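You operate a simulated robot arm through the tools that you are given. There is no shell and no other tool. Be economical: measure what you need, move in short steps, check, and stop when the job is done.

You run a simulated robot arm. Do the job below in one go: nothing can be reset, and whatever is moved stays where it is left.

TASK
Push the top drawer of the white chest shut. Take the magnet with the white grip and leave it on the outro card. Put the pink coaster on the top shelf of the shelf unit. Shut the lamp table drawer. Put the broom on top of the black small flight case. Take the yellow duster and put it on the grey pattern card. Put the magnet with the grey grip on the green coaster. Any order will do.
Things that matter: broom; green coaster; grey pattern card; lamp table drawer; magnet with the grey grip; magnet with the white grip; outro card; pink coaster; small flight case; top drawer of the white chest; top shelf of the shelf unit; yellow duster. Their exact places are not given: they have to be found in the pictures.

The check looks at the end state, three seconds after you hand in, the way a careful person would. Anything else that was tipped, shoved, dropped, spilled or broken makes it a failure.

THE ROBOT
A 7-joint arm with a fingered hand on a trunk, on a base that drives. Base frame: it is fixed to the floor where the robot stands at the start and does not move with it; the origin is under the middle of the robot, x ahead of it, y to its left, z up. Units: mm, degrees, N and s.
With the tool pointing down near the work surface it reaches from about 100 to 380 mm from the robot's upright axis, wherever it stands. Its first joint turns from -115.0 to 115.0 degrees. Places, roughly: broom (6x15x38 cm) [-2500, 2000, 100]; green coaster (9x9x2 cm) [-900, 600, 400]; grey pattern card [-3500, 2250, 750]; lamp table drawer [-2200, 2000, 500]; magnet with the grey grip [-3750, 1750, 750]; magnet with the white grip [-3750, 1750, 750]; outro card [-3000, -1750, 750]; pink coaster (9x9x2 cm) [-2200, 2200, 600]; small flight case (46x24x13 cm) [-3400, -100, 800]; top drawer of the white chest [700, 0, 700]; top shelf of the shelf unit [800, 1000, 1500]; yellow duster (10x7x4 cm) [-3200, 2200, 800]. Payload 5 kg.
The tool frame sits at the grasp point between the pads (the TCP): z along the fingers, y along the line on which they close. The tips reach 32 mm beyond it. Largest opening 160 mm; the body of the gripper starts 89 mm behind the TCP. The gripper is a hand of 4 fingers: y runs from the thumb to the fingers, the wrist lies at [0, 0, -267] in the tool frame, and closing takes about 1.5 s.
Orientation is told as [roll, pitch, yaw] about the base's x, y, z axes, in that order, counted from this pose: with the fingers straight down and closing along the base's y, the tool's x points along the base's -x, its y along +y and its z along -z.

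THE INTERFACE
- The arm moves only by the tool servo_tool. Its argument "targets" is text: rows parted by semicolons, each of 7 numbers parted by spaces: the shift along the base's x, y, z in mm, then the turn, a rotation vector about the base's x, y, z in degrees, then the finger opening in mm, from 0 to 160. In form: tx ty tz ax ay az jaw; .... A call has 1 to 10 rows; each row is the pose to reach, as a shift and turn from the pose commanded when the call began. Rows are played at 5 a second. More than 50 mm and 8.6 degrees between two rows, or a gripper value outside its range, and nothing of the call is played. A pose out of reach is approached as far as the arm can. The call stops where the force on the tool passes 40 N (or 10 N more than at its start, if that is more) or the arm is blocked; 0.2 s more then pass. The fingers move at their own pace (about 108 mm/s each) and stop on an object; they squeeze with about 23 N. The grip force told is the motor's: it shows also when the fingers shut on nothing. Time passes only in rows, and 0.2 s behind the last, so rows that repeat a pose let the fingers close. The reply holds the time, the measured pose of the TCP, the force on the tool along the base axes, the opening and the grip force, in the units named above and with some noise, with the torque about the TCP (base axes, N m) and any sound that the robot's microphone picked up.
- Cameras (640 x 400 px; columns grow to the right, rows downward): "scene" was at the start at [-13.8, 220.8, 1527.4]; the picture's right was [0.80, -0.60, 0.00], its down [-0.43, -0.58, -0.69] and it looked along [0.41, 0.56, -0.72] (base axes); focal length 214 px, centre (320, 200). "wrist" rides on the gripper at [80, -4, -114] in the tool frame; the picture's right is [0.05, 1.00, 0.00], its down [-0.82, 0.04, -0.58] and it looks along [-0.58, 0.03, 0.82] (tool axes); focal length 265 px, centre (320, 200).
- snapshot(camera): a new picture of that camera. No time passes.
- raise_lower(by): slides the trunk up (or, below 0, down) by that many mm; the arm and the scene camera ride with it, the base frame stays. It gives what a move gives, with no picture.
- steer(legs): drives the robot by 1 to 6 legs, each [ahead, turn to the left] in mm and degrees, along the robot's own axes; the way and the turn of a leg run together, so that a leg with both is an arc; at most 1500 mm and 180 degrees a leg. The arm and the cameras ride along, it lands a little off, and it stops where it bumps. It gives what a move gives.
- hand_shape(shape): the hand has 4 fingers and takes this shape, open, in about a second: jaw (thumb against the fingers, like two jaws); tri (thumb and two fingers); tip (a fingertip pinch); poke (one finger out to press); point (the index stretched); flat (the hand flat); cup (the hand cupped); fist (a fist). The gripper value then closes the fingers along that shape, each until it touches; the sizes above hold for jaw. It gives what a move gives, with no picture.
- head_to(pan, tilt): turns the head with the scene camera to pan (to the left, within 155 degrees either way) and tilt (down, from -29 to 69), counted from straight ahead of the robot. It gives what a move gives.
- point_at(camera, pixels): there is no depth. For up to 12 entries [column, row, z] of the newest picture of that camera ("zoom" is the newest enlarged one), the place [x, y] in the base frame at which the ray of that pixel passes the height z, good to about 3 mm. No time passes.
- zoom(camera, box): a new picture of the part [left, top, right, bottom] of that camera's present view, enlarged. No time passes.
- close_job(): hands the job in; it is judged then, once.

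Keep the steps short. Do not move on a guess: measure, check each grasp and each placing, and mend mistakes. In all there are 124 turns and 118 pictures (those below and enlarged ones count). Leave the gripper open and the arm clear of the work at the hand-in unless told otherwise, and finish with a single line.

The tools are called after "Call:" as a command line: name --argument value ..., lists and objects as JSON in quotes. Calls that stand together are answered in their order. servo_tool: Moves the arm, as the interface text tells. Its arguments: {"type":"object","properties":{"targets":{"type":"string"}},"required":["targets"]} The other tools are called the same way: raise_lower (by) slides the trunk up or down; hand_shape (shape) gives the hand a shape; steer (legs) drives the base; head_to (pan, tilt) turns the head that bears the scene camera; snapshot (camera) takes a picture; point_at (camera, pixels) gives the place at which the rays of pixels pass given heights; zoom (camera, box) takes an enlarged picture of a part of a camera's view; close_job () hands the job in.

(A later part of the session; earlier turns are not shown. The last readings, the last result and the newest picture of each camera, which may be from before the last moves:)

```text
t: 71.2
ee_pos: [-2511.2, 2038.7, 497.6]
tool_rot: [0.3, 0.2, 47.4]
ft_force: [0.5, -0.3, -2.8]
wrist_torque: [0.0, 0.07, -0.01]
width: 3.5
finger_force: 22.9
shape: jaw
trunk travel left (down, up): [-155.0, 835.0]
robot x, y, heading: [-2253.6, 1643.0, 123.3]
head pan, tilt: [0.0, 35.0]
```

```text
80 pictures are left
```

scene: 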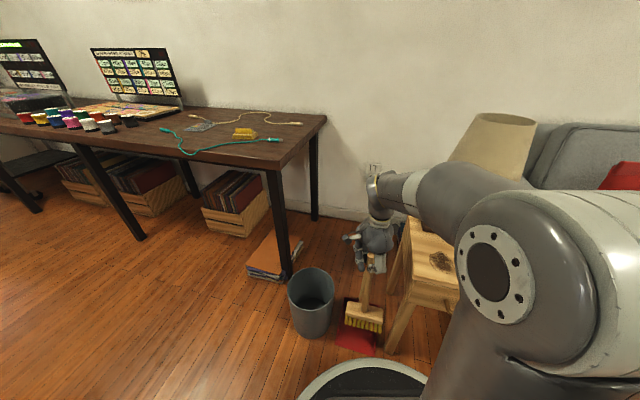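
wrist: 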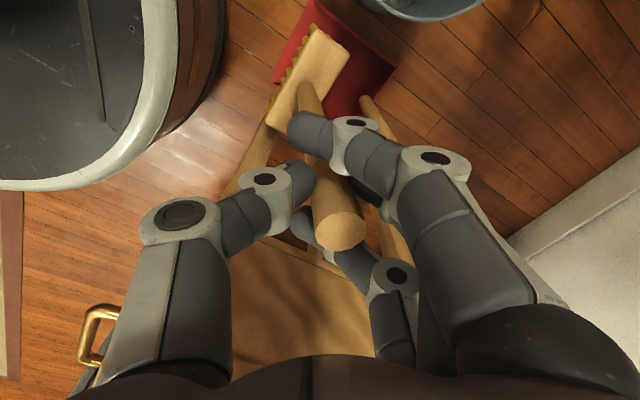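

The broom is held, with 2.8 N of weight. I'll raise it above the lamp table's height, then back away, then raise further for the drive.

Call:
raise_lower --by 480

Call:
steer --legs '[[-300, 0], [0, -21.5], [-1500, 0], [-210, 0]]'

Call:
raise_lower --by 320

Call:
head_to --pan 75 --tilt 35

Call:
snapshot --camera "scene"

Call:
snapshot --camera "wrist"

```text
refused: 480 is not a number from -400 to 400
```

```text
t: 82.6
ee_pos: [-1838.7, 182.1, 496.6]
tool_rot: [0.5, 0.1, 25.5]
ft_force: [-0.2, -0.1, -2.9]
wrist_torque: [-0.03, 0.02, 0.0]
width: 3.6
finger_force: 22.8
shape: jaw
trunk travel left (down, up): [-155.0, 835.0]
robot x, y, heading: [-1750.3, -282.1, 101.2]
head pan, tilt: [0.0, 35.0]
```

```text
t: 85.8
ee_pos: [-1840.0, 182.0, 816.3]
tool_rot: [0.3, 0.2, 25.5]
ft_force: [-0.5, -0.1, -3.2]
wrist_torque: [0.03, 0.01, -0.02]
width: 3.5
finger_force: 23.1
shape: jaw
trunk travel left (down, up): [-475.0, 515.0]
robot x, y, heading: [-1747.3, -279.8, 101.3]
head pan, tilt: [0.0, 35.0]
```

```text
t: 87.2
ee_pos: [-1838.3, 181.6, 816.4]
tool_rot: [0.4, 0.1, 25.5]
ft_force: [-0.5, 0.3, -2.4]
wrist_torque: [0.04, 0.03, 0.0]
width: 3.4
finger_force: 23.0
shape: jaw
trunk travel left (down, up): [-475.0, 515.0]
robot x, y, heading: [-1744.5, -282.4, 101.3]
head pan, tilt: [75.0, 35.0]
```

```text
79 pictures are left
```

scene: 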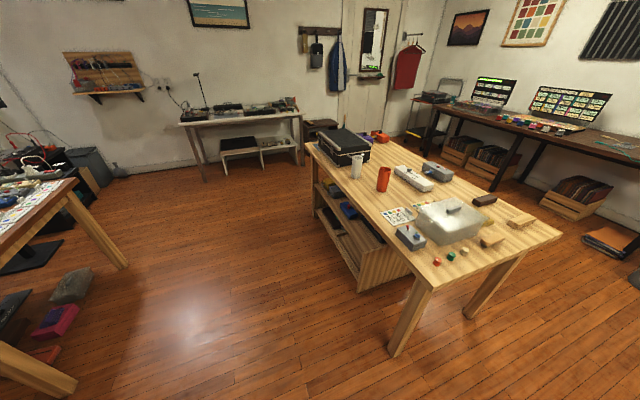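

```text
78 pictures are left
```

wrist: 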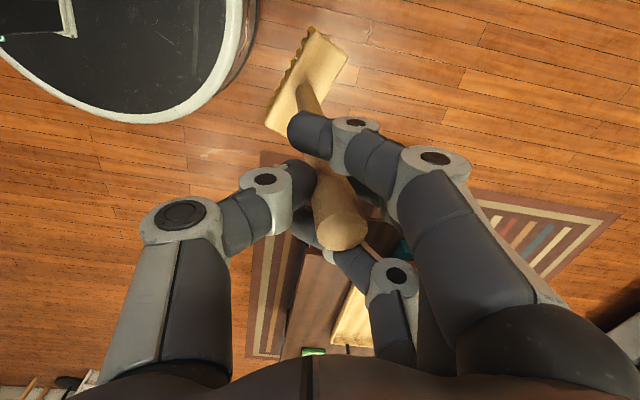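

The 480 mm raise was refused (limit 400), so the broom went back low. No bump was reported and it's still held, and I'll check the lamp table later. The black flight case is at the far end of the bench at (342, 147). Zooming in and raising the trunk.

Call:
zoom --camera "scene" --box '[270, 110, 430, 210]'

Call:
point_at --camera "scene" --pixels '[[305, 144, 750], [436, 285, 750], [563, 238, 750], [415, 145, 750], [322, 144, 880], [340, 127, 880], [370, 147, 880], [350, 165, 750], [335, 168, 880], [358, 290, 0], [317, 210, 0], [392, 355, 0]]'

Call:
raise_lower --by 390

```text
4.00 times, centred on (350, 160) of scene
```

zoom: 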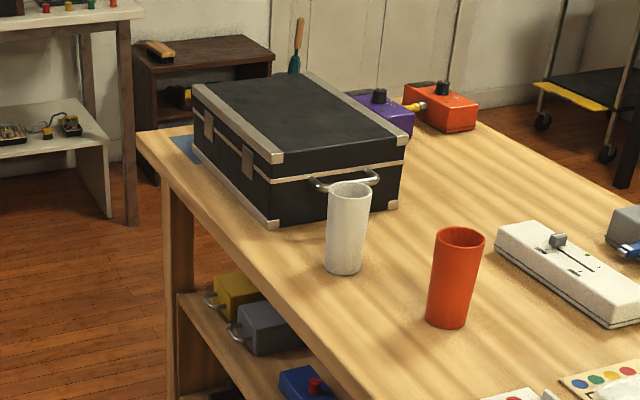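

```text
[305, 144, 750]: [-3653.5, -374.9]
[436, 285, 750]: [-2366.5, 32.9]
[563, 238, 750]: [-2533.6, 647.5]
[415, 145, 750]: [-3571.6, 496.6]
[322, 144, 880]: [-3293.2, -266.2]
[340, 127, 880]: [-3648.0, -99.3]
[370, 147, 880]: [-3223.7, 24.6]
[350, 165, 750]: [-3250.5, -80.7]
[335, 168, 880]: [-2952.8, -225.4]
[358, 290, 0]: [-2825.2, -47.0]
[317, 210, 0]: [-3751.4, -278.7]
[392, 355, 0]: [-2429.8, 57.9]
```

```text
t: 91.0
ee_pos: [-1839.4, 182.5, 1206.3]
tool_rot: [0.5, 0.1, 25.5]
ft_force: [0.7, 0.2, -3.0]
wrist_torque: [0.04, 0.02, -0.03]
width: 3.6
finger_force: 22.8
shape: jaw
trunk travel left (down, up): [-865.0, 125.0]
robot x, y, heading: [-1748.3, -281.1, 101.5]
head pan, tilt: [75.0, 35.0]
```

Call:
point_at --camera "scene" --pixels '[[338, 167, 750], [368.8, 161.8, 750], [318.3, 131.3, 880], [338, 150, 880], [371.3, 145, 880], [347.5, 128.7, 880], [338, 150, 870], [371.3, 145, 870]]'

```text
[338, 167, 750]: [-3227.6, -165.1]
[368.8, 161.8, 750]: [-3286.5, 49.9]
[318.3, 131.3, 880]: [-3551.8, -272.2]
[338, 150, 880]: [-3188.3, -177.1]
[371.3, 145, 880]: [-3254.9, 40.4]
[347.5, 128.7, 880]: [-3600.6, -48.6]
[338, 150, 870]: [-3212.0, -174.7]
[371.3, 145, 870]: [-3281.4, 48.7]
```

Call:
point_at --camera "scene" --pixels '[[125, 268, 0], [73, 395, 0], [78, 180, 750], [205, 182, 0]]'

Call:
raise_lower --by 80

```text
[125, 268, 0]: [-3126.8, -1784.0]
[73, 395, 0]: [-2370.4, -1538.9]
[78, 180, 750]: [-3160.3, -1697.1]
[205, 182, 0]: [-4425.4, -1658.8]
```

```text
t: 92.2
ee_pos: [-1839.1, 183.0, 1287.4]
tool_rot: [0.4, 0.1, 25.5]
ft_force: [-1.2, -0.5, -2.7]
wrist_torque: [0.06, 0.06, 0.0]
width: 3.6
finger_force: 23.3
shape: jaw
trunk travel left (down, up): [-945.0, 45.0]
robot x, y, heading: [-1750.7, -282.8, 101.3]
head pan, tilt: [75.0, 35.0]
```

There's plenty of room between bench and studio desk. Broom bottom is now at about z 945, above the case top of ~870. I'll drive along the bench and turn to face the case.

Call:
steer --legs '[[0, 96.2], [1500, 0], [85, 0], [0, -90]]'

Call:
head_to --pan 0 --tilt 45

Call:
snapshot --camera "scene"

Call:
snapshot --camera "wrist"

```text
t: 108.1
ee_pos: [-3390.5, -284.5, 1286.4]
tool_rot: [0.3, 0.1, 30.7]
ft_force: [-0.4, 0.7, -3.3]
wrist_torque: [0.03, 0.11, 0.05]
width: 3.1
finger_force: 23.6
shape: jaw
trunk travel left (down, up): [-945.0, 45.0]
robot x, y, heading: [-3258.5, -740.5, 106.6]
head pan, tilt: [75.0, 35.0]
```

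```text
t: 109.6
ee_pos: [-3391.0, -285.5, 1287.1]
tool_rot: [0.5, 0.0, 30.8]
ft_force: [-0.3, -0.2, -3.2]
wrist_torque: [0.01, 0.11, 0.01]
width: 3.0
finger_force: 23.1
shape: jaw
trunk travel left (down, up): [-945.0, 45.0]
robot x, y, heading: [-3258.9, -739.9, 106.4]
head pan, tilt: [0.0, 45.0]
```

```text
76 pictures are left
```

scene: 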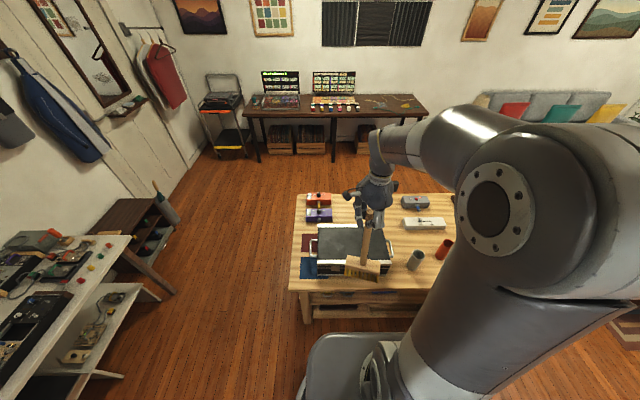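

```text
75 pictures are left
```

wrist: 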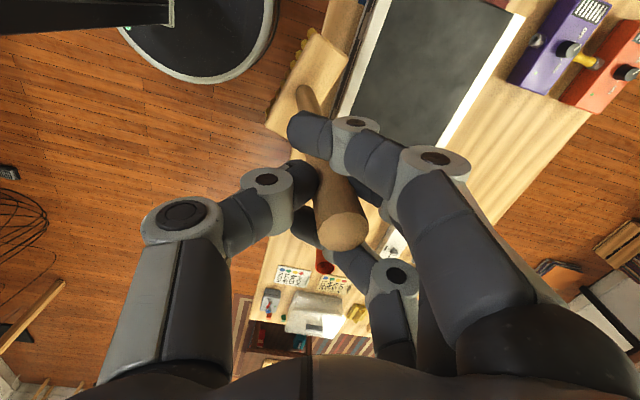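

The case is now ahead with the broom just before it. I'll zoom to measure the case's top.

Call:
zoom --camera "scene" --box '[280, 180, 440, 300]'

Call:
point_at --camera "scene" --pixels '[[318, 226, 870], [387, 228, 870], [393, 262, 870], [317, 264, 870], [290, 290, 750], [295, 195, 750]]'

```text
3.33 times, centred on (360, 240) of scene
```

zoom: 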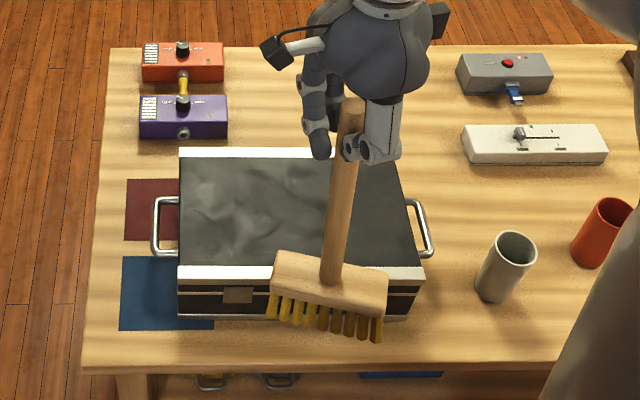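

```text
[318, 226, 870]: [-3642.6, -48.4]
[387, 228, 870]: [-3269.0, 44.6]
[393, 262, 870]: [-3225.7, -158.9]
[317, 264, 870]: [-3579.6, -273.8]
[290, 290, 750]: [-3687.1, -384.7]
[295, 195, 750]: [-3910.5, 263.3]
```

Call:
point_at --camera "zoom" --pixels '[[178, 272, 870], [423, 272, 870], [398, 152, 870], [180, 152, 870], [178, 272, 885], [423, 272, 885], [178, 318, 750], [415, 320, 750], [82, 368, 750], [110, 48, 750], [330, 278, 1000]]'

```text
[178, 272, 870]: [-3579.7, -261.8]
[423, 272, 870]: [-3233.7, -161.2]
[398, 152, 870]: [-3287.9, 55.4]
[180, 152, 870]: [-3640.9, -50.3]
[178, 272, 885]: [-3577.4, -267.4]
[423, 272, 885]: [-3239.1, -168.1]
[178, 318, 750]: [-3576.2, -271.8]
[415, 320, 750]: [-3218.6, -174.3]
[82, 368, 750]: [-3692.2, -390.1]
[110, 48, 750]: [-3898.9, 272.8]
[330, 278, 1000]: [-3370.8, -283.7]
```

The case top's centre is (-3436, -105) at z≈870. I'll drive 160 mm ahead, keeping the base clear of the bench legs, and look.

Call:
steer --legs '[[160, 0]]'

Call:
raise_lower --by -50

Call:
zoom --camera "scene" --box '[280, 200, 440, 320]'

Call:
snapshot --camera "wrist"

```text
t: 111.0
ee_pos: [-3434.8, -131.3, 1287.2]
tool_rot: [0.4, 0.0, 30.6]
ft_force: [-0.4, -0.2, -2.6]
wrist_torque: [0.0, 0.09, -0.02]
width: 3.3
finger_force: 23.3
shape: jaw
trunk travel left (down, up): [-945.0, 45.0]
robot x, y, heading: [-3305.7, -587.1, 106.5]
head pan, tilt: [0.0, 45.0]
```

```text
t: 111.9
ee_pos: [-3435.2, -131.4, 1236.4]
tool_rot: [0.4, 0.2, 30.6]
ft_force: [-0.4, 0.3, -3.0]
wrist_torque: [0.05, 0.07, 0.01]
width: 3.4
finger_force: 23.5
shape: jaw
trunk travel left (down, up): [-895.0, 95.0]
robot x, y, heading: [-3304.9, -587.2, 106.4]
head pan, tilt: [0.0, 45.0]
```

```text
3.33 times, centred on (360, 260) of scene
```

zoom: 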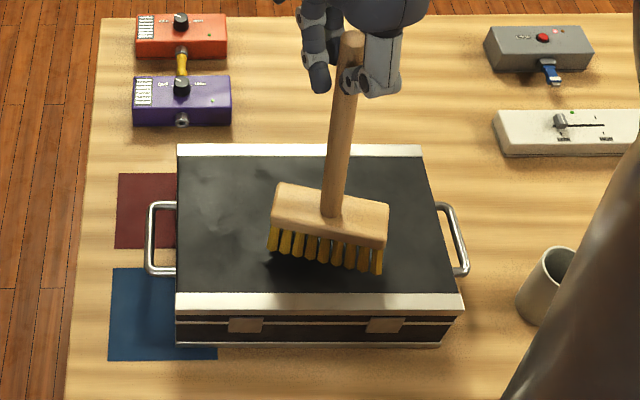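

```text
72 pictures are left
```

wrist: 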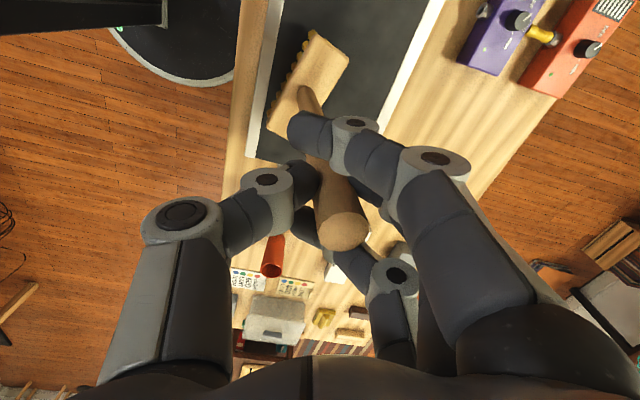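

The broom is over the case. I'll lower it in small steps and watch the force.

Call:
servo_tool --targets "0 0 -5 0 0 0 0; 0 0 -10 0 0 0 0; 0 0 -14 0 0 0 0; 0 0 -17 0 0 0 0; 0 0 -20 0 0 0 0"

```text
t: 113.1
ee_pos: [-3435.0, -133.2, 1218.1]
tool_rot: [0.6, 0.1, 30.6]
ft_force: [1.4, -0.4, 11.8]
wrist_torque: [0.18, 0.04, 0.01]
width: 3.7
finger_force: 22.9
shape: jaw
trunk travel left (down, up): [-895.0, 95.0]
robot x, y, heading: [-3305.4, -586.1, 106.5]
head pan, tilt: [0.0, 45.0]
```

Contact: +12 N upward. I'll look whether it stands straight before letting go.

Call:
zoom --camera "scene" --box '[310, 190, 410, 290]'

Call:
zoom --camera "wrist" --box '[220, 0, 420, 250]'

```text
4.00 times, centred on (360, 240) of scene
```

zoom: 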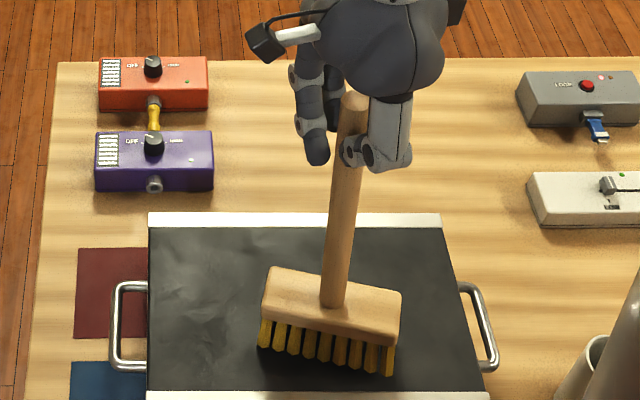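

```text
1.60 times, centred on (320, 125) of wrist
```

zoom: 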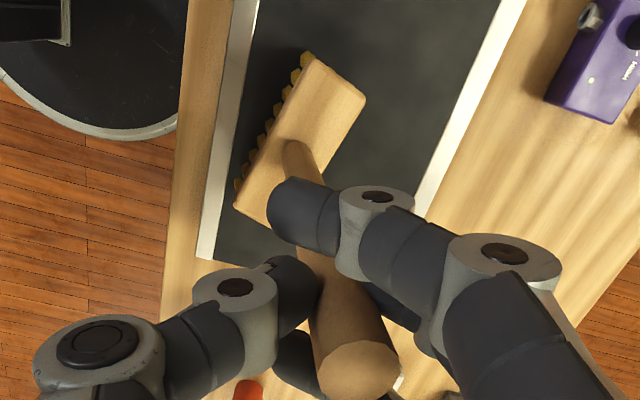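

The base lags about 34 mm behind the handle's top, a lean of about 6.5°. I'll lift a bit and turn the hand to bring the broom upright.

Call:
servo_tool --targets "0 0 6 0 0 0 0; 0 0 12 2.8 1.7 0 0; 0 0 12 5.6 3.3 0 0; 0 0 12 5.6 3.3 0 0"

Call:
zoom --camera "scene" --box '[310, 190, 410, 290]'

Call:
servo_tool --targets "0 0 -3 0 0 0 0; 0 0 -6 0 0 0 0; 0 0 -9 0 0 0 0; 0 0 -11 0 0 0 0; 0 0 -11 0 0 0 0"

Call:
zoom --camera "wrist" --box '[220, 0, 420, 250]'

```text
t: 114.1
ee_pos: [-3437.0, -131.9, 1229.2]
tool_rot: [6.9, 0.1, 30.7]
ft_force: [-0.5, -0.1, -1.4]
wrist_torque: [-0.04, 0.04, 0.0]
width: 3.6
finger_force: 22.5
shape: jaw
trunk travel left (down, up): [-895.0, 95.0]
robot x, y, heading: [-3303.5, -588.2, 106.3]
head pan, tilt: [0.0, 45.0]
```

```text
4.00 times, centred on (360, 240) of scene
```

zoom: 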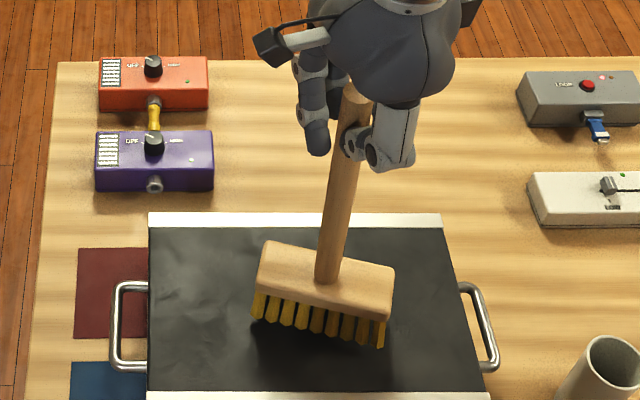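

```text
t: 115.3
ee_pos: [-3434.3, -133.1, 1217.2]
tool_rot: [6.9, 0.1, 30.5]
ft_force: [-0.6, -0.6, -3.2]
wrist_torque: [-0.07, 0.03, 0.0]
width: 3.7
finger_force: 22.1
shape: jaw
trunk travel left (down, up): [-895.0, 95.0]
robot x, y, heading: [-3301.9, -588.1, 106.4]
head pan, tilt: [0.0, 45.0]
```

```text
1.60 times, centred on (320, 125) of wrist
```

zoom: 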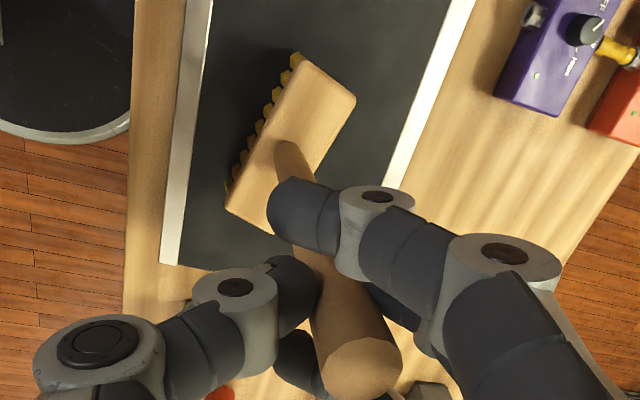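

It's near upright now and not yet touching. Lowering further in millimetres.

Call:
servo_tool --targets "0 0 -2 0 0 0 0; 0 0 -4 0 0 0 0; 0 0 -6 0 0 0 0; 0 0 -6 0 0 0 0"

```text
t: 116.3
ee_pos: [-3435.3, -132.8, 1212.8]
tool_rot: [7.1, 0.1, 30.6]
ft_force: [4.0, 0.5, 16.5]
wrist_torque: [0.19, 0.0, -0.03]
width: 4.6
finger_force: 23.6
shape: jaw
trunk travel left (down, up): [-895.0, 95.0]
robot x, y, heading: [-3307.1, -592.1, 106.3]
head pan, tilt: [0.0, 45.0]
```

It's in contact at 16 N. I'll ease up 2 mm and open the fingers gradually, then look.

Call:
servo_tool --targets "0 0 2 0 0 0 0; 0 0 3 0 0 0 10; 0 0 3 0 0 0 20; 0 0 3 0 0 0 30; 0 0 3 0 0 0 45; 0 0 3 0 0 0 60; 0 0 3 0 0 0 80; 0 0 3 0 0 0 90; 0 0 3 0 0 0 90"

Call:
zoom --camera "wrist" --box '[120, 0, 520, 250]'

Call:
zoom --camera "scene" --box '[310, 190, 410, 290]'

```text
t: 118.3
ee_pos: [-3435.0, -132.4, 1215.1]
tool_rot: [6.9, 0.1, 30.7]
ft_force: [-0.8, 0.2, -0.4]
wrist_torque: [-0.01, -0.02, -0.04]
width: 88.8
finger_force: 0.0
shape: jaw
trunk travel left (down, up): [-895.0, 95.0]
robot x, y, heading: [-3302.9, -586.5, 106.5]
head pan, tilt: [0.0, 45.0]
```

```text
1.60 times, centred on (320, 125) of wrist
```

zoom: 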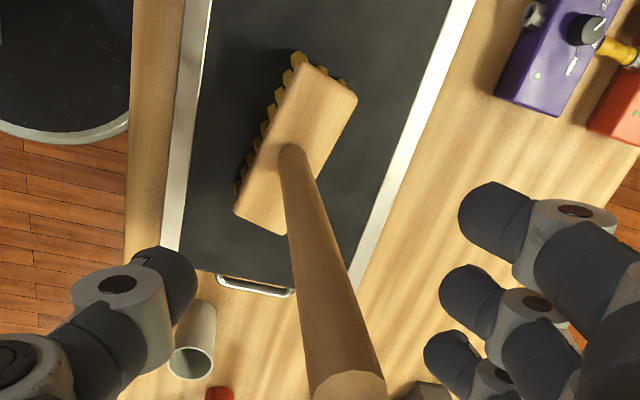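

```text
4.00 times, centred on (360, 240) of scene
```

zoom: 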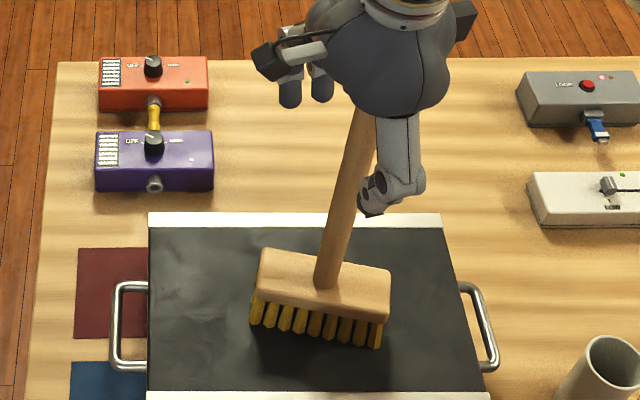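

The broom stands free and upright on the case. I'll lift the hand straight up off the handle.

Call:
raise_lower --by 90

Call:
servo_tool --targets "0 0 20 0 0 0 90; 0 0 40 0 0 0 90; 0 0 50 0 0 0 90; 0 0 50 0 0 0 90"

Call:
snapshot --camera "wrist"

```text
t: 119.5
ee_pos: [-3435.7, -132.1, 1304.9]
tool_rot: [6.9, 0.0, 30.7]
ft_force: [-0.1, 1.2, -0.9]
wrist_torque: [0.02, -0.01, -0.03]
width: 89.2
finger_force: 0.0
shape: jaw
trunk travel left (down, up): [-985.0, 5.0]
robot x, y, heading: [-3305.1, -589.7, 106.6]
head pan, tilt: [0.0, 45.0]
```

```text
t: 120.5
ee_pos: [-3435.5, -132.6, 1355.2]
tool_rot: [6.9, 0.1, 30.6]
ft_force: [0.6, -0.4, 0.0]
wrist_torque: [-0.02, 0.03, 0.0]
width: 89.2
finger_force: 0.0
shape: jaw
trunk travel left (down, up): [-985.0, 5.0]
robot x, y, heading: [-3304.1, -585.7, 106.5]
head pan, tilt: [0.0, 45.0]
```

```text
65 pictures are left
```

wrist: 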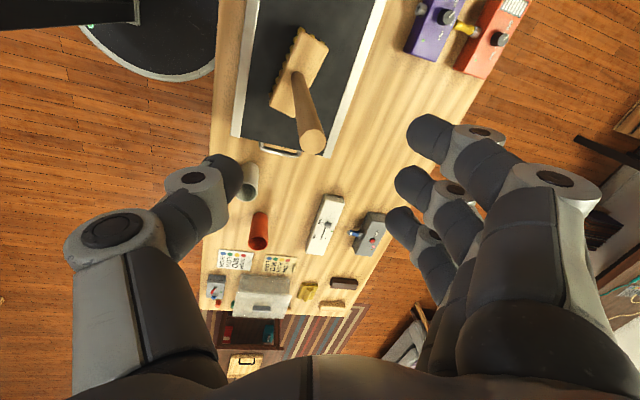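

The hand is clear of the broom. I'll back off and drive round the bench toward the desk.

Call:
steer --legs '[[-300, 0], [0, -89], [1500, 0], [90, 0], [0, 90], [1400, 0]]'

Call:
head_to --pan 40 --tilt 40

Call:
snapshot --camera "scene"

```text
t: 144.4
ee_pos: [-2390.5, 1411.6, 1354.7]
tool_rot: [6.9, 0.2, 35.6]
ft_force: [-0.1, 0.2, -0.5]
wrist_torque: [0.03, -0.03, 0.05]
width: 88.9
finger_force: 0.0
shape: jaw
trunk travel left (down, up): [-985.0, 5.0]
robot x, y, heading: [-2217.0, 970.0, 111.2]
head pan, tilt: [0.0, 45.0]
```

```text
t: 145.4
ee_pos: [-2389.4, 1411.4, 1355.4]
tool_rot: [6.8, 0.1, 35.6]
ft_force: [-0.3, -0.5, -0.1]
wrist_torque: [0.0, 0.0, -0.01]
width: 89.4
finger_force: 0.1
shape: jaw
trunk travel left (down, up): [-985.0, 5.0]
robot x, y, heading: [-2221.1, 969.4, 111.1]
head pan, tilt: [40.0, 40.0]
```

```text
64 pictures are left
```

scene: 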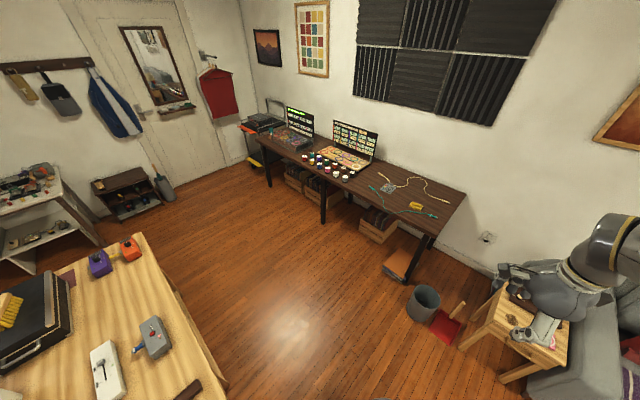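

The desk is in good view. Zooming on it and measuring.

Call:
zoom --camera "scene" --box '[260, 110, 480, 250]'

```text
2.86 times, centred on (370, 180) of scene
```

zoom: 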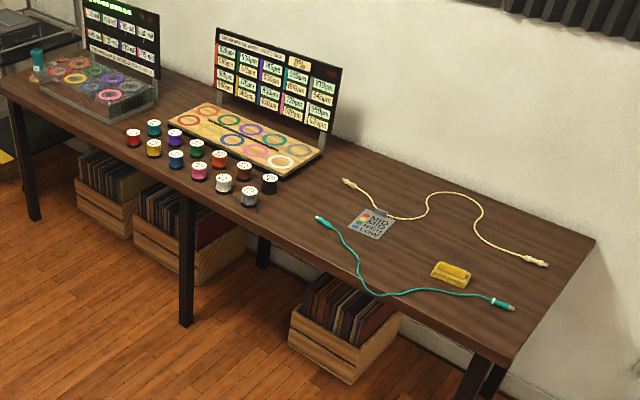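

Call:
point_at --camera "zoom" --pixels '[[370, 224, 752], [451, 275, 770], [223, 186, 765], [249, 198, 765], [474, 352, 750], [595, 240, 750], [186, 325, 0], [294, 348, 0], [353, 382, 0], [400, 330, 0], [440, 290, 755], [378, 290, 755]]'

```text
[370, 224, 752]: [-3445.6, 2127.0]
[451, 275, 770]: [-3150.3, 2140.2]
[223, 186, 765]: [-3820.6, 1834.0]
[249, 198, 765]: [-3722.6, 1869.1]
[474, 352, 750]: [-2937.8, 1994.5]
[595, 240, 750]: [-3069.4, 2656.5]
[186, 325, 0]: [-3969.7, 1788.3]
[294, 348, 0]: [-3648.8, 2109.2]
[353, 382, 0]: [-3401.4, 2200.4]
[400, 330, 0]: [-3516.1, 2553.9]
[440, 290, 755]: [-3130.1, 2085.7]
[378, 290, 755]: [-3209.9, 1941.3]
```

Room-frame positions: card (-2659, 3055), duster (-2373, 2979), white magnet about (-3104, 2886), grey magnet about (-3000, 2891). I'll turn the hand back straight with it open, and drive to a stand left of the bin.

Call:
servo_tool --targets "0 0 0 -5.6 -4 0 90; 0 0 0 -5.6 -4 8 90"

Call:
steer --legs '[[0, 30.7], [1217, 0], [0, -34.4]]'

```text
t: 146.0
ee_pos: [-2388.7, 1410.3, 1355.0]
tool_rot: [0.0, 0.6, 43.5]
ft_force: [-0.1, -0.4, 0.7]
wrist_torque: [0.08, 0.03, -0.04]
width: 89.4
finger_force: 0.2
shape: jaw
trunk travel left (down, up): [-985.0, 5.0]
robot x, y, heading: [-2219.9, 970.8, 111.4]
head pan, tilt: [40.0, 40.0]
```

```text
t: 155.3
ee_pos: [-3304.0, 2178.8, 1353.8]
tool_rot: [0.1, 0.6, 38.7]
ft_force: [-0.3, 0.1, -0.1]
wrist_torque: [-0.01, 0.01, 0.03]
width: 89.3
finger_force: 0.0
shape: jaw
trunk travel left (down, up): [-985.0, 5.0]
robot x, y, heading: [-3173.2, 1722.2, 106.3]
head pan, tilt: [40.0, 40.0]
```

I'll move the hand over the duster, turning so that it closes front-to-back, then lower the trunk and look with the wrist camera.

Call:
servo_tool --targets "40 -10 0 0 0 -6 90; 80 -20 0 0 0 -12 110; 120 -30 0 0 0 -18 130; 154 -39 0 0 0 -22.4 130"

Call:
raise_lower --by -390

Call:
snapshot --camera "wrist"

```text
t: 156.3
ee_pos: [-3151.6, 2141.4, 1354.6]
tool_rot: [0.1, 0.6, 16.1]
ft_force: [0.4, 0.6, -0.2]
wrist_torque: [0.01, 0.01, -0.01]
width: 129.4
finger_force: 0.1
shape: jaw
trunk travel left (down, up): [-985.0, 5.0]
robot x, y, heading: [-3173.1, 1723.0, 106.3]
head pan, tilt: [40.0, 40.0]
```

```text
t: 160.1
ee_pos: [-3152.7, 2141.0, 964.1]
tool_rot: [0.1, 0.6, 16.2]
ft_force: [0.7, 0.3, -0.1]
wrist_torque: [-0.01, 0.01, 0.02]
width: 129.8
finger_force: 0.2
shape: jaw
trunk travel left (down, up): [-595.0, 395.0]
robot x, y, heading: [-3173.2, 1723.1, 106.3]
head pan, tilt: [40.0, 40.0]
```

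```text
62 pictures are left
```

wrist: 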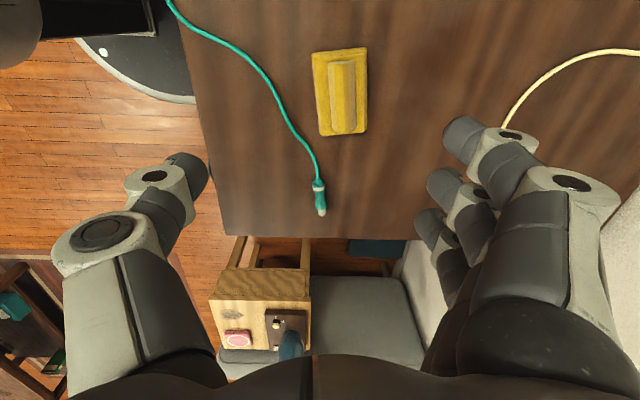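

The duster is at (340, 92), nicely aligned, with the teal cable about 60 mm to its side. Measuring it.

Call:
point_at --camera "wrist" --pixels '[[340, 92, 770], [313, 54, 760], [366, 48, 760], [368, 130, 760], [320, 136, 760], [270, 95, 755], [343, 97, 790], [225, 235, 750], [318, 180, 755]]'

```text
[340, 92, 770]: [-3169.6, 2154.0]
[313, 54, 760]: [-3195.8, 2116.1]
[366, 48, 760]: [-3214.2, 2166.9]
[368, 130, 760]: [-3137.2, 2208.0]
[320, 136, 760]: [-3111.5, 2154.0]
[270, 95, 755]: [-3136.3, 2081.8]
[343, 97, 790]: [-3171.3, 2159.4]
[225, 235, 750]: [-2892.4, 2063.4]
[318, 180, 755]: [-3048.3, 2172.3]
```

The duster's centre is (-3165, 2161) with its long axis at 26°. I'll centre, turn 10°, and go down in two steps.

Call:
servo_tool --targets "-6 10 0 0 0 5 110; -13 20 0 0 0 9.5 110; -13 20 0 0 0 9.5 110"

Call:
raise_lower --by -130

Call:
snapshot --camera "wrist"

```text
t: 160.9
ee_pos: [-3163.5, 2160.4, 963.8]
tool_rot: [0.1, 0.6, 25.7]
ft_force: [0.9, 0.4, -0.7]
wrist_torque: [0.0, 0.02, -0.02]
width: 110.3
finger_force: 0.0
shape: jaw
trunk travel left (down, up): [-595.0, 395.0]
robot x, y, heading: [-3171.0, 1723.1, 106.5]
head pan, tilt: [40.0, 40.0]
```

```text
t: 162.5
ee_pos: [-3163.6, 2161.1, 833.7]
tool_rot: [0.2, 0.7, 25.7]
ft_force: [0.8, -0.1, -0.7]
wrist_torque: [0.04, 0.0, 0.01]
width: 110.5
finger_force: 0.1
shape: jaw
trunk travel left (down, up): [-465.0, 525.0]
robot x, y, heading: [-3170.7, 1725.7, 106.2]
head pan, tilt: [40.0, 40.0]
```

```text
61 pictures are left
```

wrist: 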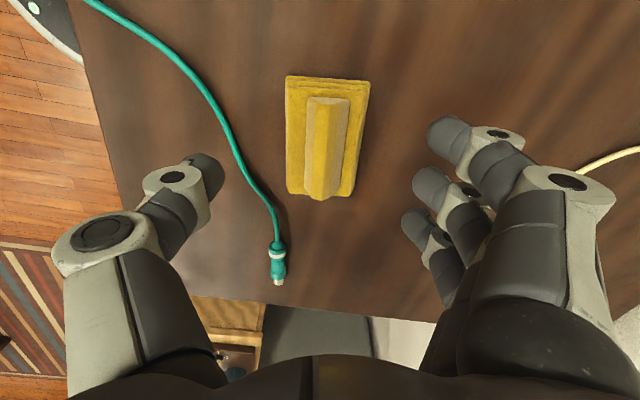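

The cable passes close to where the thumb would land. Measuring it before going on.

Call:
point_at --camera "wrist" --pixels '[[238, 150, 753], [255, 180, 753], [272, 212, 753], [287, 79, 753], [291, 193, 753], [354, 196, 753], [370, 82, 753], [308, 100, 790], [350, 100, 790], [333, 198, 790]]'

```text
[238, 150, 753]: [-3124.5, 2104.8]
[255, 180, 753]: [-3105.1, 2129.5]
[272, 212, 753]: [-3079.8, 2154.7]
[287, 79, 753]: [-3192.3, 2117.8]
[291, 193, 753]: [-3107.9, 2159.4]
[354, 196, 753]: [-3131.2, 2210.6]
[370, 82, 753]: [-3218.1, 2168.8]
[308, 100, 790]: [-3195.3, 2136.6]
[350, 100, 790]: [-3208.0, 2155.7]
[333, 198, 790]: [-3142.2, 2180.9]
```

With the opening cut to 84 mm the thumb fits between duster and cable with about 10 mm to spare. Narrow, go down to z 786, then close.

Call:
servo_tool --targets "1 4 0 0 0 0 84; 1 4 0 0 0 0 84; 1 4 -15 0 0 0 84; 1 4 -30 0 0 0 84; 1 4 -40 0 0 0 84; 1 4 -47 0 0 0 84; 1 4 -47 0 0 0 84"

Call:
snapshot --camera "wrist"

```text
t: 164.1
ee_pos: [-3163.6, 2166.0, 787.6]
tool_rot: [0.1, 0.6, 25.5]
ft_force: [0.0, -0.3, -0.9]
wrist_torque: [-0.05, 0.02, -0.03]
width: 84.7
finger_force: 0.1
shape: jaw
trunk travel left (down, up): [-465.0, 525.0]
robot x, y, heading: [-3175.8, 1727.7, 106.4]
head pan, tilt: [40.0, 40.0]
```

```text
60 pictures are left
```

wrist: 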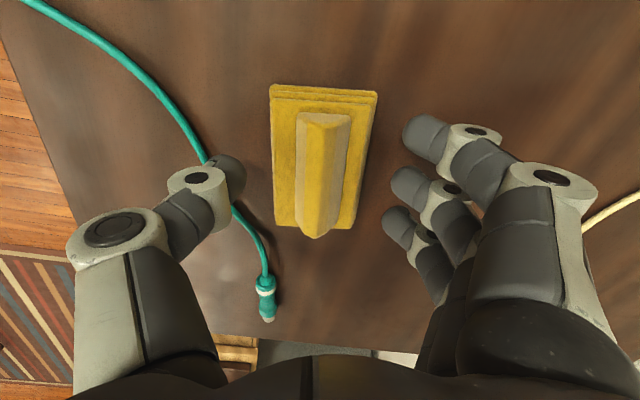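

The thumb is between cable and duster. Closing.

Call:
servo_tool --targets "0 0 -1 0 0 0 60; 0 0 -1 0 0 0 40; 0 0 -1 0 0 0 20; 0 0 -1 0 0 0 20; 0 0 -1 0 0 0 20; 0 0 -1 0 0 0 20; 0 0 15 0 0 0 20; 0 0 40 0 0 0 20; 0 0 60 0 0 0 20"

Call:
snapshot --camera "wrist"

```text
t: 166.1
ee_pos: [-3165.2, 2162.9, 847.4]
tool_rot: [0.0, 0.7, 25.7]
ft_force: [0.3, 0.6, -0.2]
wrist_torque: [0.03, -0.04, -0.01]
width: 38.0
finger_force: 22.5
shape: jaw
trunk travel left (down, up): [-465.0, 525.0]
robot x, y, heading: [-3172.0, 1722.0, 106.3]
head pan, tilt: [40.0, 40.0]
```

```text
59 pictures are left
```

wrist: 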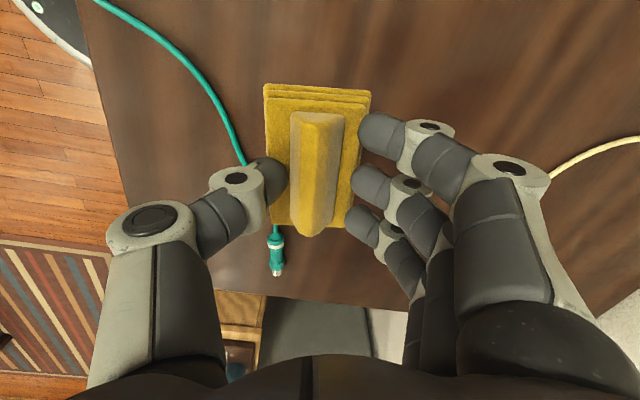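

The duster is held and the cable is untouched. Next I'll look at the card from the scene camera to measure it.

Call:
head_to --pan 15 --tilt 50

Call:
snapshot --camera "scene"

```text
t: 167.0
ee_pos: [-3165.5, 2162.8, 845.9]
tool_rot: [0.1, 0.5, 25.6]
ft_force: [-0.8, 0.3, 0.4]
wrist_torque: [-0.01, 0.01, 0.0]
width: 37.9
finger_force: 23.1
shape: jaw
trunk travel left (down, up): [-465.0, 525.0]
robot x, y, heading: [-3173.6, 1721.1, 106.3]
head pan, tilt: [15.0, 50.0]
```

```text
58 pictures are left
```

scene: 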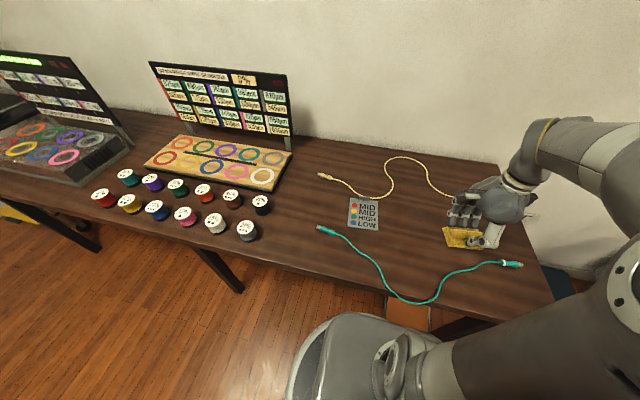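

Call:
point_at --camera "scene" --pixels '[[364, 214, 752], [350, 197, 752], [376, 199, 752], [380, 230, 752], [347, 228, 752], [215, 231, 752], [247, 239, 752], [215, 219, 785], [247, 226, 785], [240, 263, 750], [443, 315, 750]]'

Call:
zoom --camera "scene" --box '[80, 130, 300, 270]'

```text
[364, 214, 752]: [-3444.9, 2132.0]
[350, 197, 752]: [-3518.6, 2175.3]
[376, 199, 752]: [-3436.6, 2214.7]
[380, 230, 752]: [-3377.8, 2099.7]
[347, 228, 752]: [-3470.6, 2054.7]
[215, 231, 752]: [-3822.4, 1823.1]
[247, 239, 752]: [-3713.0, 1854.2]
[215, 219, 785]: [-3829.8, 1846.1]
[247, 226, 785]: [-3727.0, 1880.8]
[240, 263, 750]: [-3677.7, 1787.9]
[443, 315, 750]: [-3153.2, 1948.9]
```

```text
2.86 times, centred on (190, 200) of scene
```

zoom: 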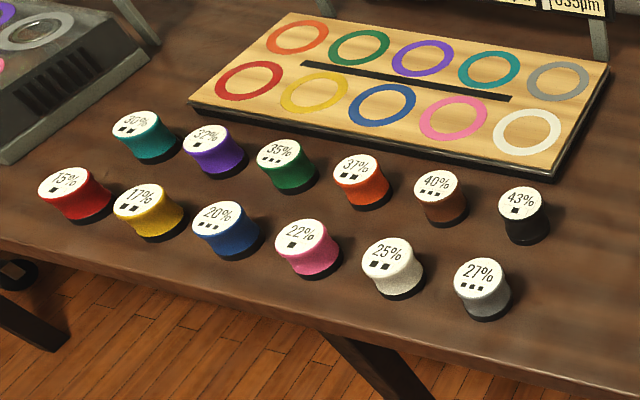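

The card's centre is (-3449, 2136). The reach needed is about 500 mm, which I'll try directly with the arm at a safe height.

Call:
servo_tool --targets "-47 -4 10 0 0 0 20; -94 -9 10 0 0 0 20; -141 -13 10 0 0 0 20; -188 -18 10 0 0 0 20; -236 -22 10 0 0 0 20; -284 -27 10 0 0 0 20; -284 -27 10 0 0 0 20"

Call:
snapshot --camera "scene"

```text
t: 168.6
ee_pos: [-3449.0, 2138.2, 856.5]
tool_rot: [0.1, 0.5, 25.6]
ft_force: [0.8, -0.1, -0.3]
wrist_torque: [0.0, -0.03, 0.0]
width: 37.8
finger_force: 23.2
shape: jaw
trunk travel left (down, up): [-465.0, 525.0]
robot x, y, heading: [-3172.5, 1728.0, 106.3]
head pan, tilt: [15.0, 50.0]
```

```text
56 pictures are left
```

scene: 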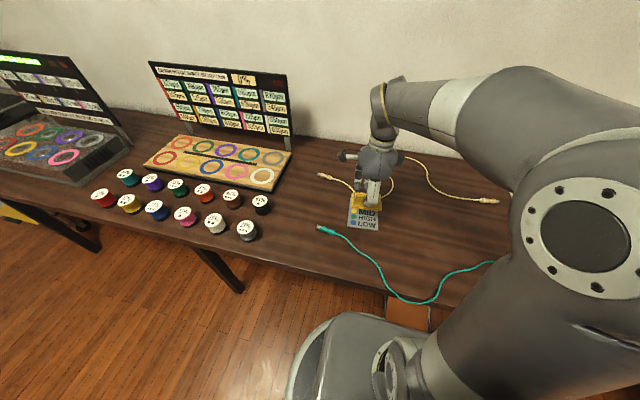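

I'm above the card. The beige cable runs behind it, so I'll set the duster 14 mm nearer to me, lower to the grasp height, and open just a little.

Call:
servo_tool --targets "3 -8 -25 0 0 0 20; 6 -14 -45 0 0 0 20; 6 -14 -60 0 0 0 20; 6 -14 -66 0 0 0 20; 6 -14 -69 0 0 0 20; 6 -14 -69 0 0 0 20"

Call:
servo_tool --targets "0 0 0 0 0 0 50; 0 0 0 0 0 0 66; 0 0 0 0 0 0 72; 0 0 0 0 0 0 72"

Call:
snapshot --camera "wrist"

```text
t: 170.0
ee_pos: [-3443.0, 2123.0, 792.3]
tool_rot: [0.5, 0.7, 25.7]
ft_force: [-3.5, -3.1, 38.3]
wrist_torque: [-0.14, -0.09, -0.09]
width: 38.4
finger_force: 23.5
shape: jaw
trunk travel left (down, up): [-465.0, 525.0]
robot x, y, heading: [-3170.9, 1722.8, 106.4]
head pan, tilt: [15.0, 50.0]
```

```text
t: 171.0
ee_pos: [-3440.7, 2122.4, 788.5]
tool_rot: [0.0, 0.5, 25.6]
ft_force: [0.6, -0.7, 1.0]
wrist_torque: [-0.12, -0.08, 0.03]
width: 72.3
finger_force: 0.1
shape: jaw
trunk travel left (down, up): [-465.0, 525.0]
robot x, y, heading: [-3173.4, 1723.9, 106.4]
head pan, tilt: [15.0, 50.0]
```

```text
55 pictures are left
```

wrist: 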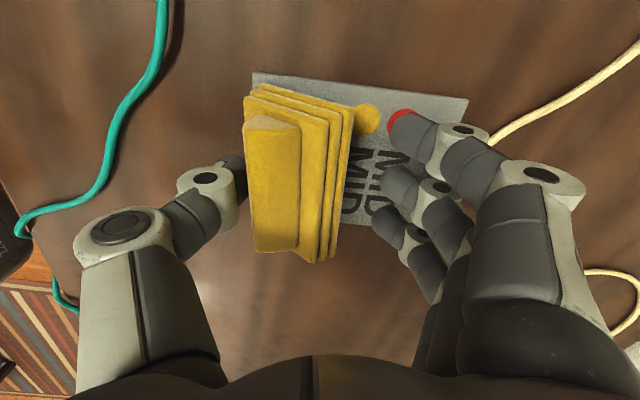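

The duster has tipped onto its side against the thumb and sits on the near part of the card. I'll look from the scene camera before mending it.

Call:
zoom --camera "scene" --box '[320, 150, 420, 250]'

```text
4.00 times, centred on (370, 200) of scene
```

zoom: 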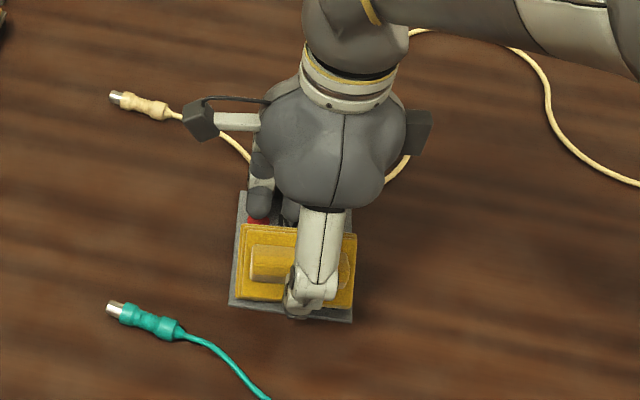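

It's only tilted a little, with its far edge up and the near side against the thumb. I'll draw the thumb away toward me while opening, so that the fingers stay where they are, and look.

Call:
servo_tool --targets "2 -5 0 0 0 0 80; 4 -9 0 0 0 0 88; 6 -13 0 0 0 0 96; 6 -13 0 0 0 0 96"

Call:
snapshot --camera "wrist"

```text
t: 172.0
ee_pos: [-3436.0, 2110.0, 788.4]
tool_rot: [0.1, 0.5, 25.7]
ft_force: [0.2, 0.3, 0.8]
wrist_torque: [-0.01, 0.02, -0.02]
width: 95.4
finger_force: 0.0
shape: jaw
trunk travel left (down, up): [-465.0, 525.0]
robot x, y, heading: [-3171.2, 1725.0, 106.0]
head pan, tilt: [15.0, 50.0]
```

```text
53 pictures are left
```

wrist: 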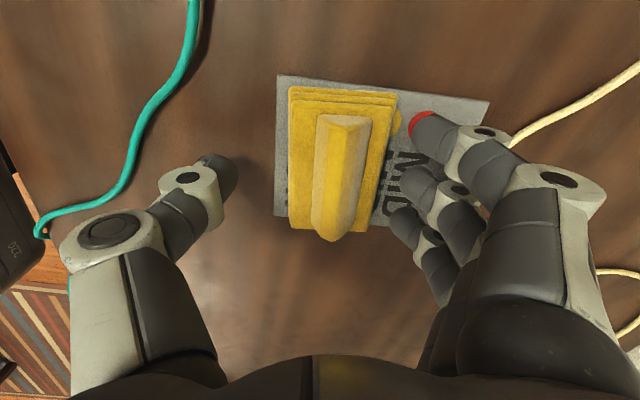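

The duster now lies flat on the grey pattern card. I'll lift the hand straight up.

Call:
raise_lower --by 160

Call:
snapshot --camera "wrist"

Call:
steer --legs '[[-145, 0], [0, 90], [442, 0], [0, -89]]'

Call:
head_to --pan 25 --tilt 55

Call:
snapshot --camera "wrist"

Call:
snapshot --camera "scene"

```text
t: 173.8
ee_pos: [-3435.5, 2109.5, 949.2]
tool_rot: [0.0, 0.6, 25.7]
ft_force: [-0.2, 0.5, -0.6]
wrist_torque: [0.02, -0.01, 0.0]
width: 95.3
finger_force: 0.1
shape: jaw
trunk travel left (down, up): [-625.0, 365.0]
robot x, y, heading: [-3170.2, 1724.0, 106.2]
head pan, tilt: [15.0, 50.0]
```

```text
52 pictures are left
```

wrist: 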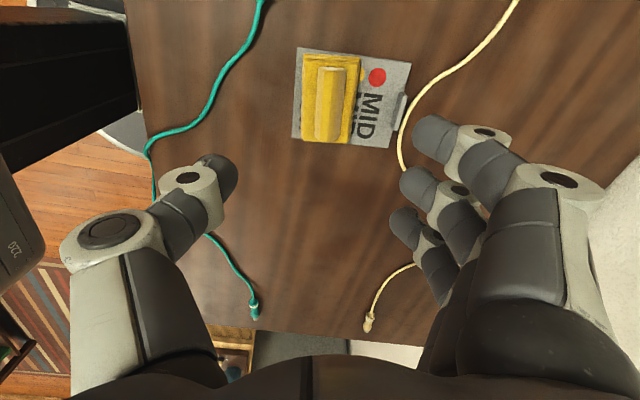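

```text
t: 185.1
ee_pos: [-3816.4, 1852.2, 949.4]
tool_rot: [0.2, 0.6, 24.9]
ft_force: [-0.3, 0.0, -0.5]
wrist_torque: [0.0, 0.0, 0.02]
width: 95.6
finger_force: 0.2
shape: jaw
trunk travel left (down, up): [-625.0, 365.0]
robot x, y, heading: [-3560.6, 1458.5, 105.7]
head pan, tilt: [15.0, 50.0]
```

```text
t: 185.8
ee_pos: [-3815.1, 1852.0, 949.3]
tool_rot: [0.1, 0.6, 24.9]
ft_force: [0.6, -0.7, 0.0]
wrist_torque: [0.01, 0.0, -0.02]
width: 95.5
finger_force: 0.0
shape: jaw
trunk travel left (down, up): [-625.0, 365.0]
robot x, y, heading: [-3558.6, 1461.9, 105.6]
head pan, tilt: [25.0, 55.0]
```

```text
51 pictures are left
```

wrist: 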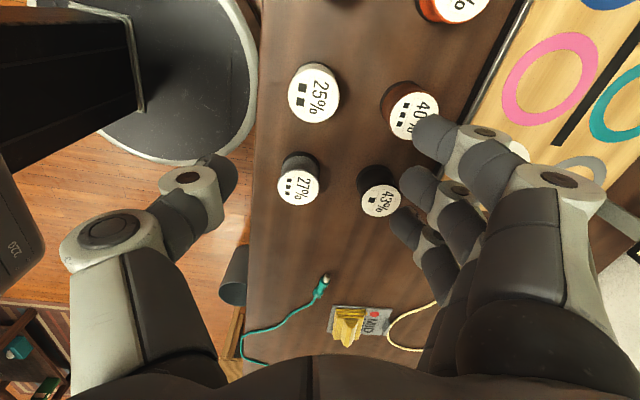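

```text
50 pictures are left
```

scene: 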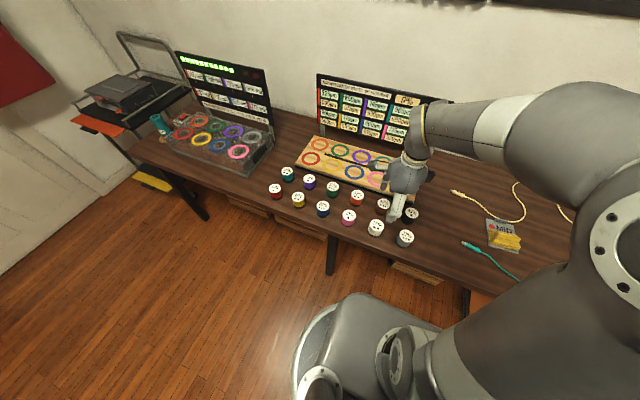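

The white magnet is the "25%" knob at wrist (314, 95), the grey one "27%" at (297, 180). Measuring them and the neighbours.

Call:
point_at --camera "wrist" --pixels '[[314, 95, 790], [314, 95, 780], [410, 116, 790], [297, 188, 790], [381, 200, 790], [289, 97, 790], [340, 97, 790], [314, 73, 790], [313, 121, 790]]'

Call:
point_at --camera "scene" --pixels '[[377, 226, 790], [377, 226, 780], [375, 236, 752]]'

Call:
zoom --camera "scene" --box '[330, 180, 430, 260]'

```text
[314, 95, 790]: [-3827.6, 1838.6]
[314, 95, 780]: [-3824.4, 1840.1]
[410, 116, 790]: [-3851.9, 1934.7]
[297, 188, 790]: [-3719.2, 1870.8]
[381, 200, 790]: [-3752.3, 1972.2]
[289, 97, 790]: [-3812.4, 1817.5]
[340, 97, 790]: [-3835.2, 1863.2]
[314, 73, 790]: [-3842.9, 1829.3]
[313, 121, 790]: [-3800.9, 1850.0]
```

```text
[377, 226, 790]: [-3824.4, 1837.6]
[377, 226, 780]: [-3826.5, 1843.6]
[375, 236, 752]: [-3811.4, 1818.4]
```

```text
5.00 times, centred on (380, 220) of scene
```

zoom: 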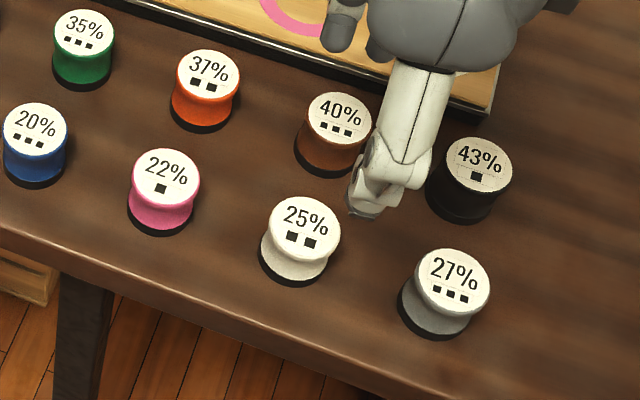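

The white magnet is at (-3825, 1840): about 50 mm wide and 40 mm tall, with 50 mm gaps to its neighbours. Centre, opening 82, and down.

Call:
servo_tool --targets "-5 -6 0 0 0 0 85; -10 -12 0 0 0 0 82; -10 -12 0 0 0 0 82"

Call:
raise_lower --by -125

Call:
snapshot --camera "wrist"

```text
t: 186.6
ee_pos: [-3825.2, 1839.0, 948.1]
tool_rot: [0.1, 0.6, 24.8]
ft_force: [-0.1, 0.4, 0.4]
wrist_torque: [-0.03, 0.03, 0.0]
width: 82.8
finger_force: 0.1
shape: jaw
trunk travel left (down, up): [-625.0, 365.0]
robot x, y, heading: [-3556.3, 1462.3, 105.6]
head pan, tilt: [25.0, 55.0]
```

```text
t: 188.2
ee_pos: [-3823.7, 1839.0, 822.9]
tool_rot: [0.0, 0.5, 24.9]
ft_force: [-0.1, -0.3, -0.6]
wrist_torque: [0.0, 0.03, -0.01]
width: 83.1
finger_force: 0.0
shape: jaw
trunk travel left (down, up): [-500.0, 490.0]
robot x, y, heading: [-3555.6, 1467.5, 105.9]
head pan, tilt: [25.0, 55.0]
```

```text
48 pictures are left
```

wrist: 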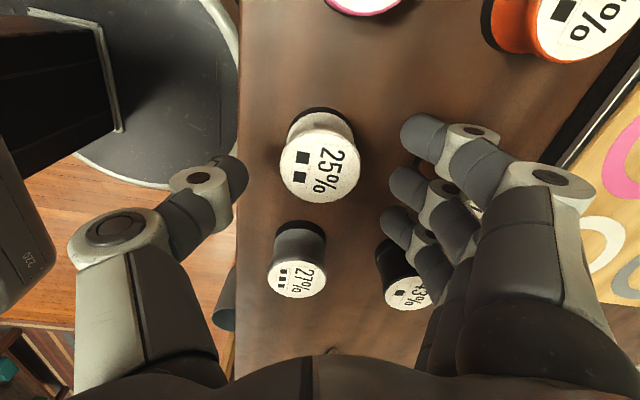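

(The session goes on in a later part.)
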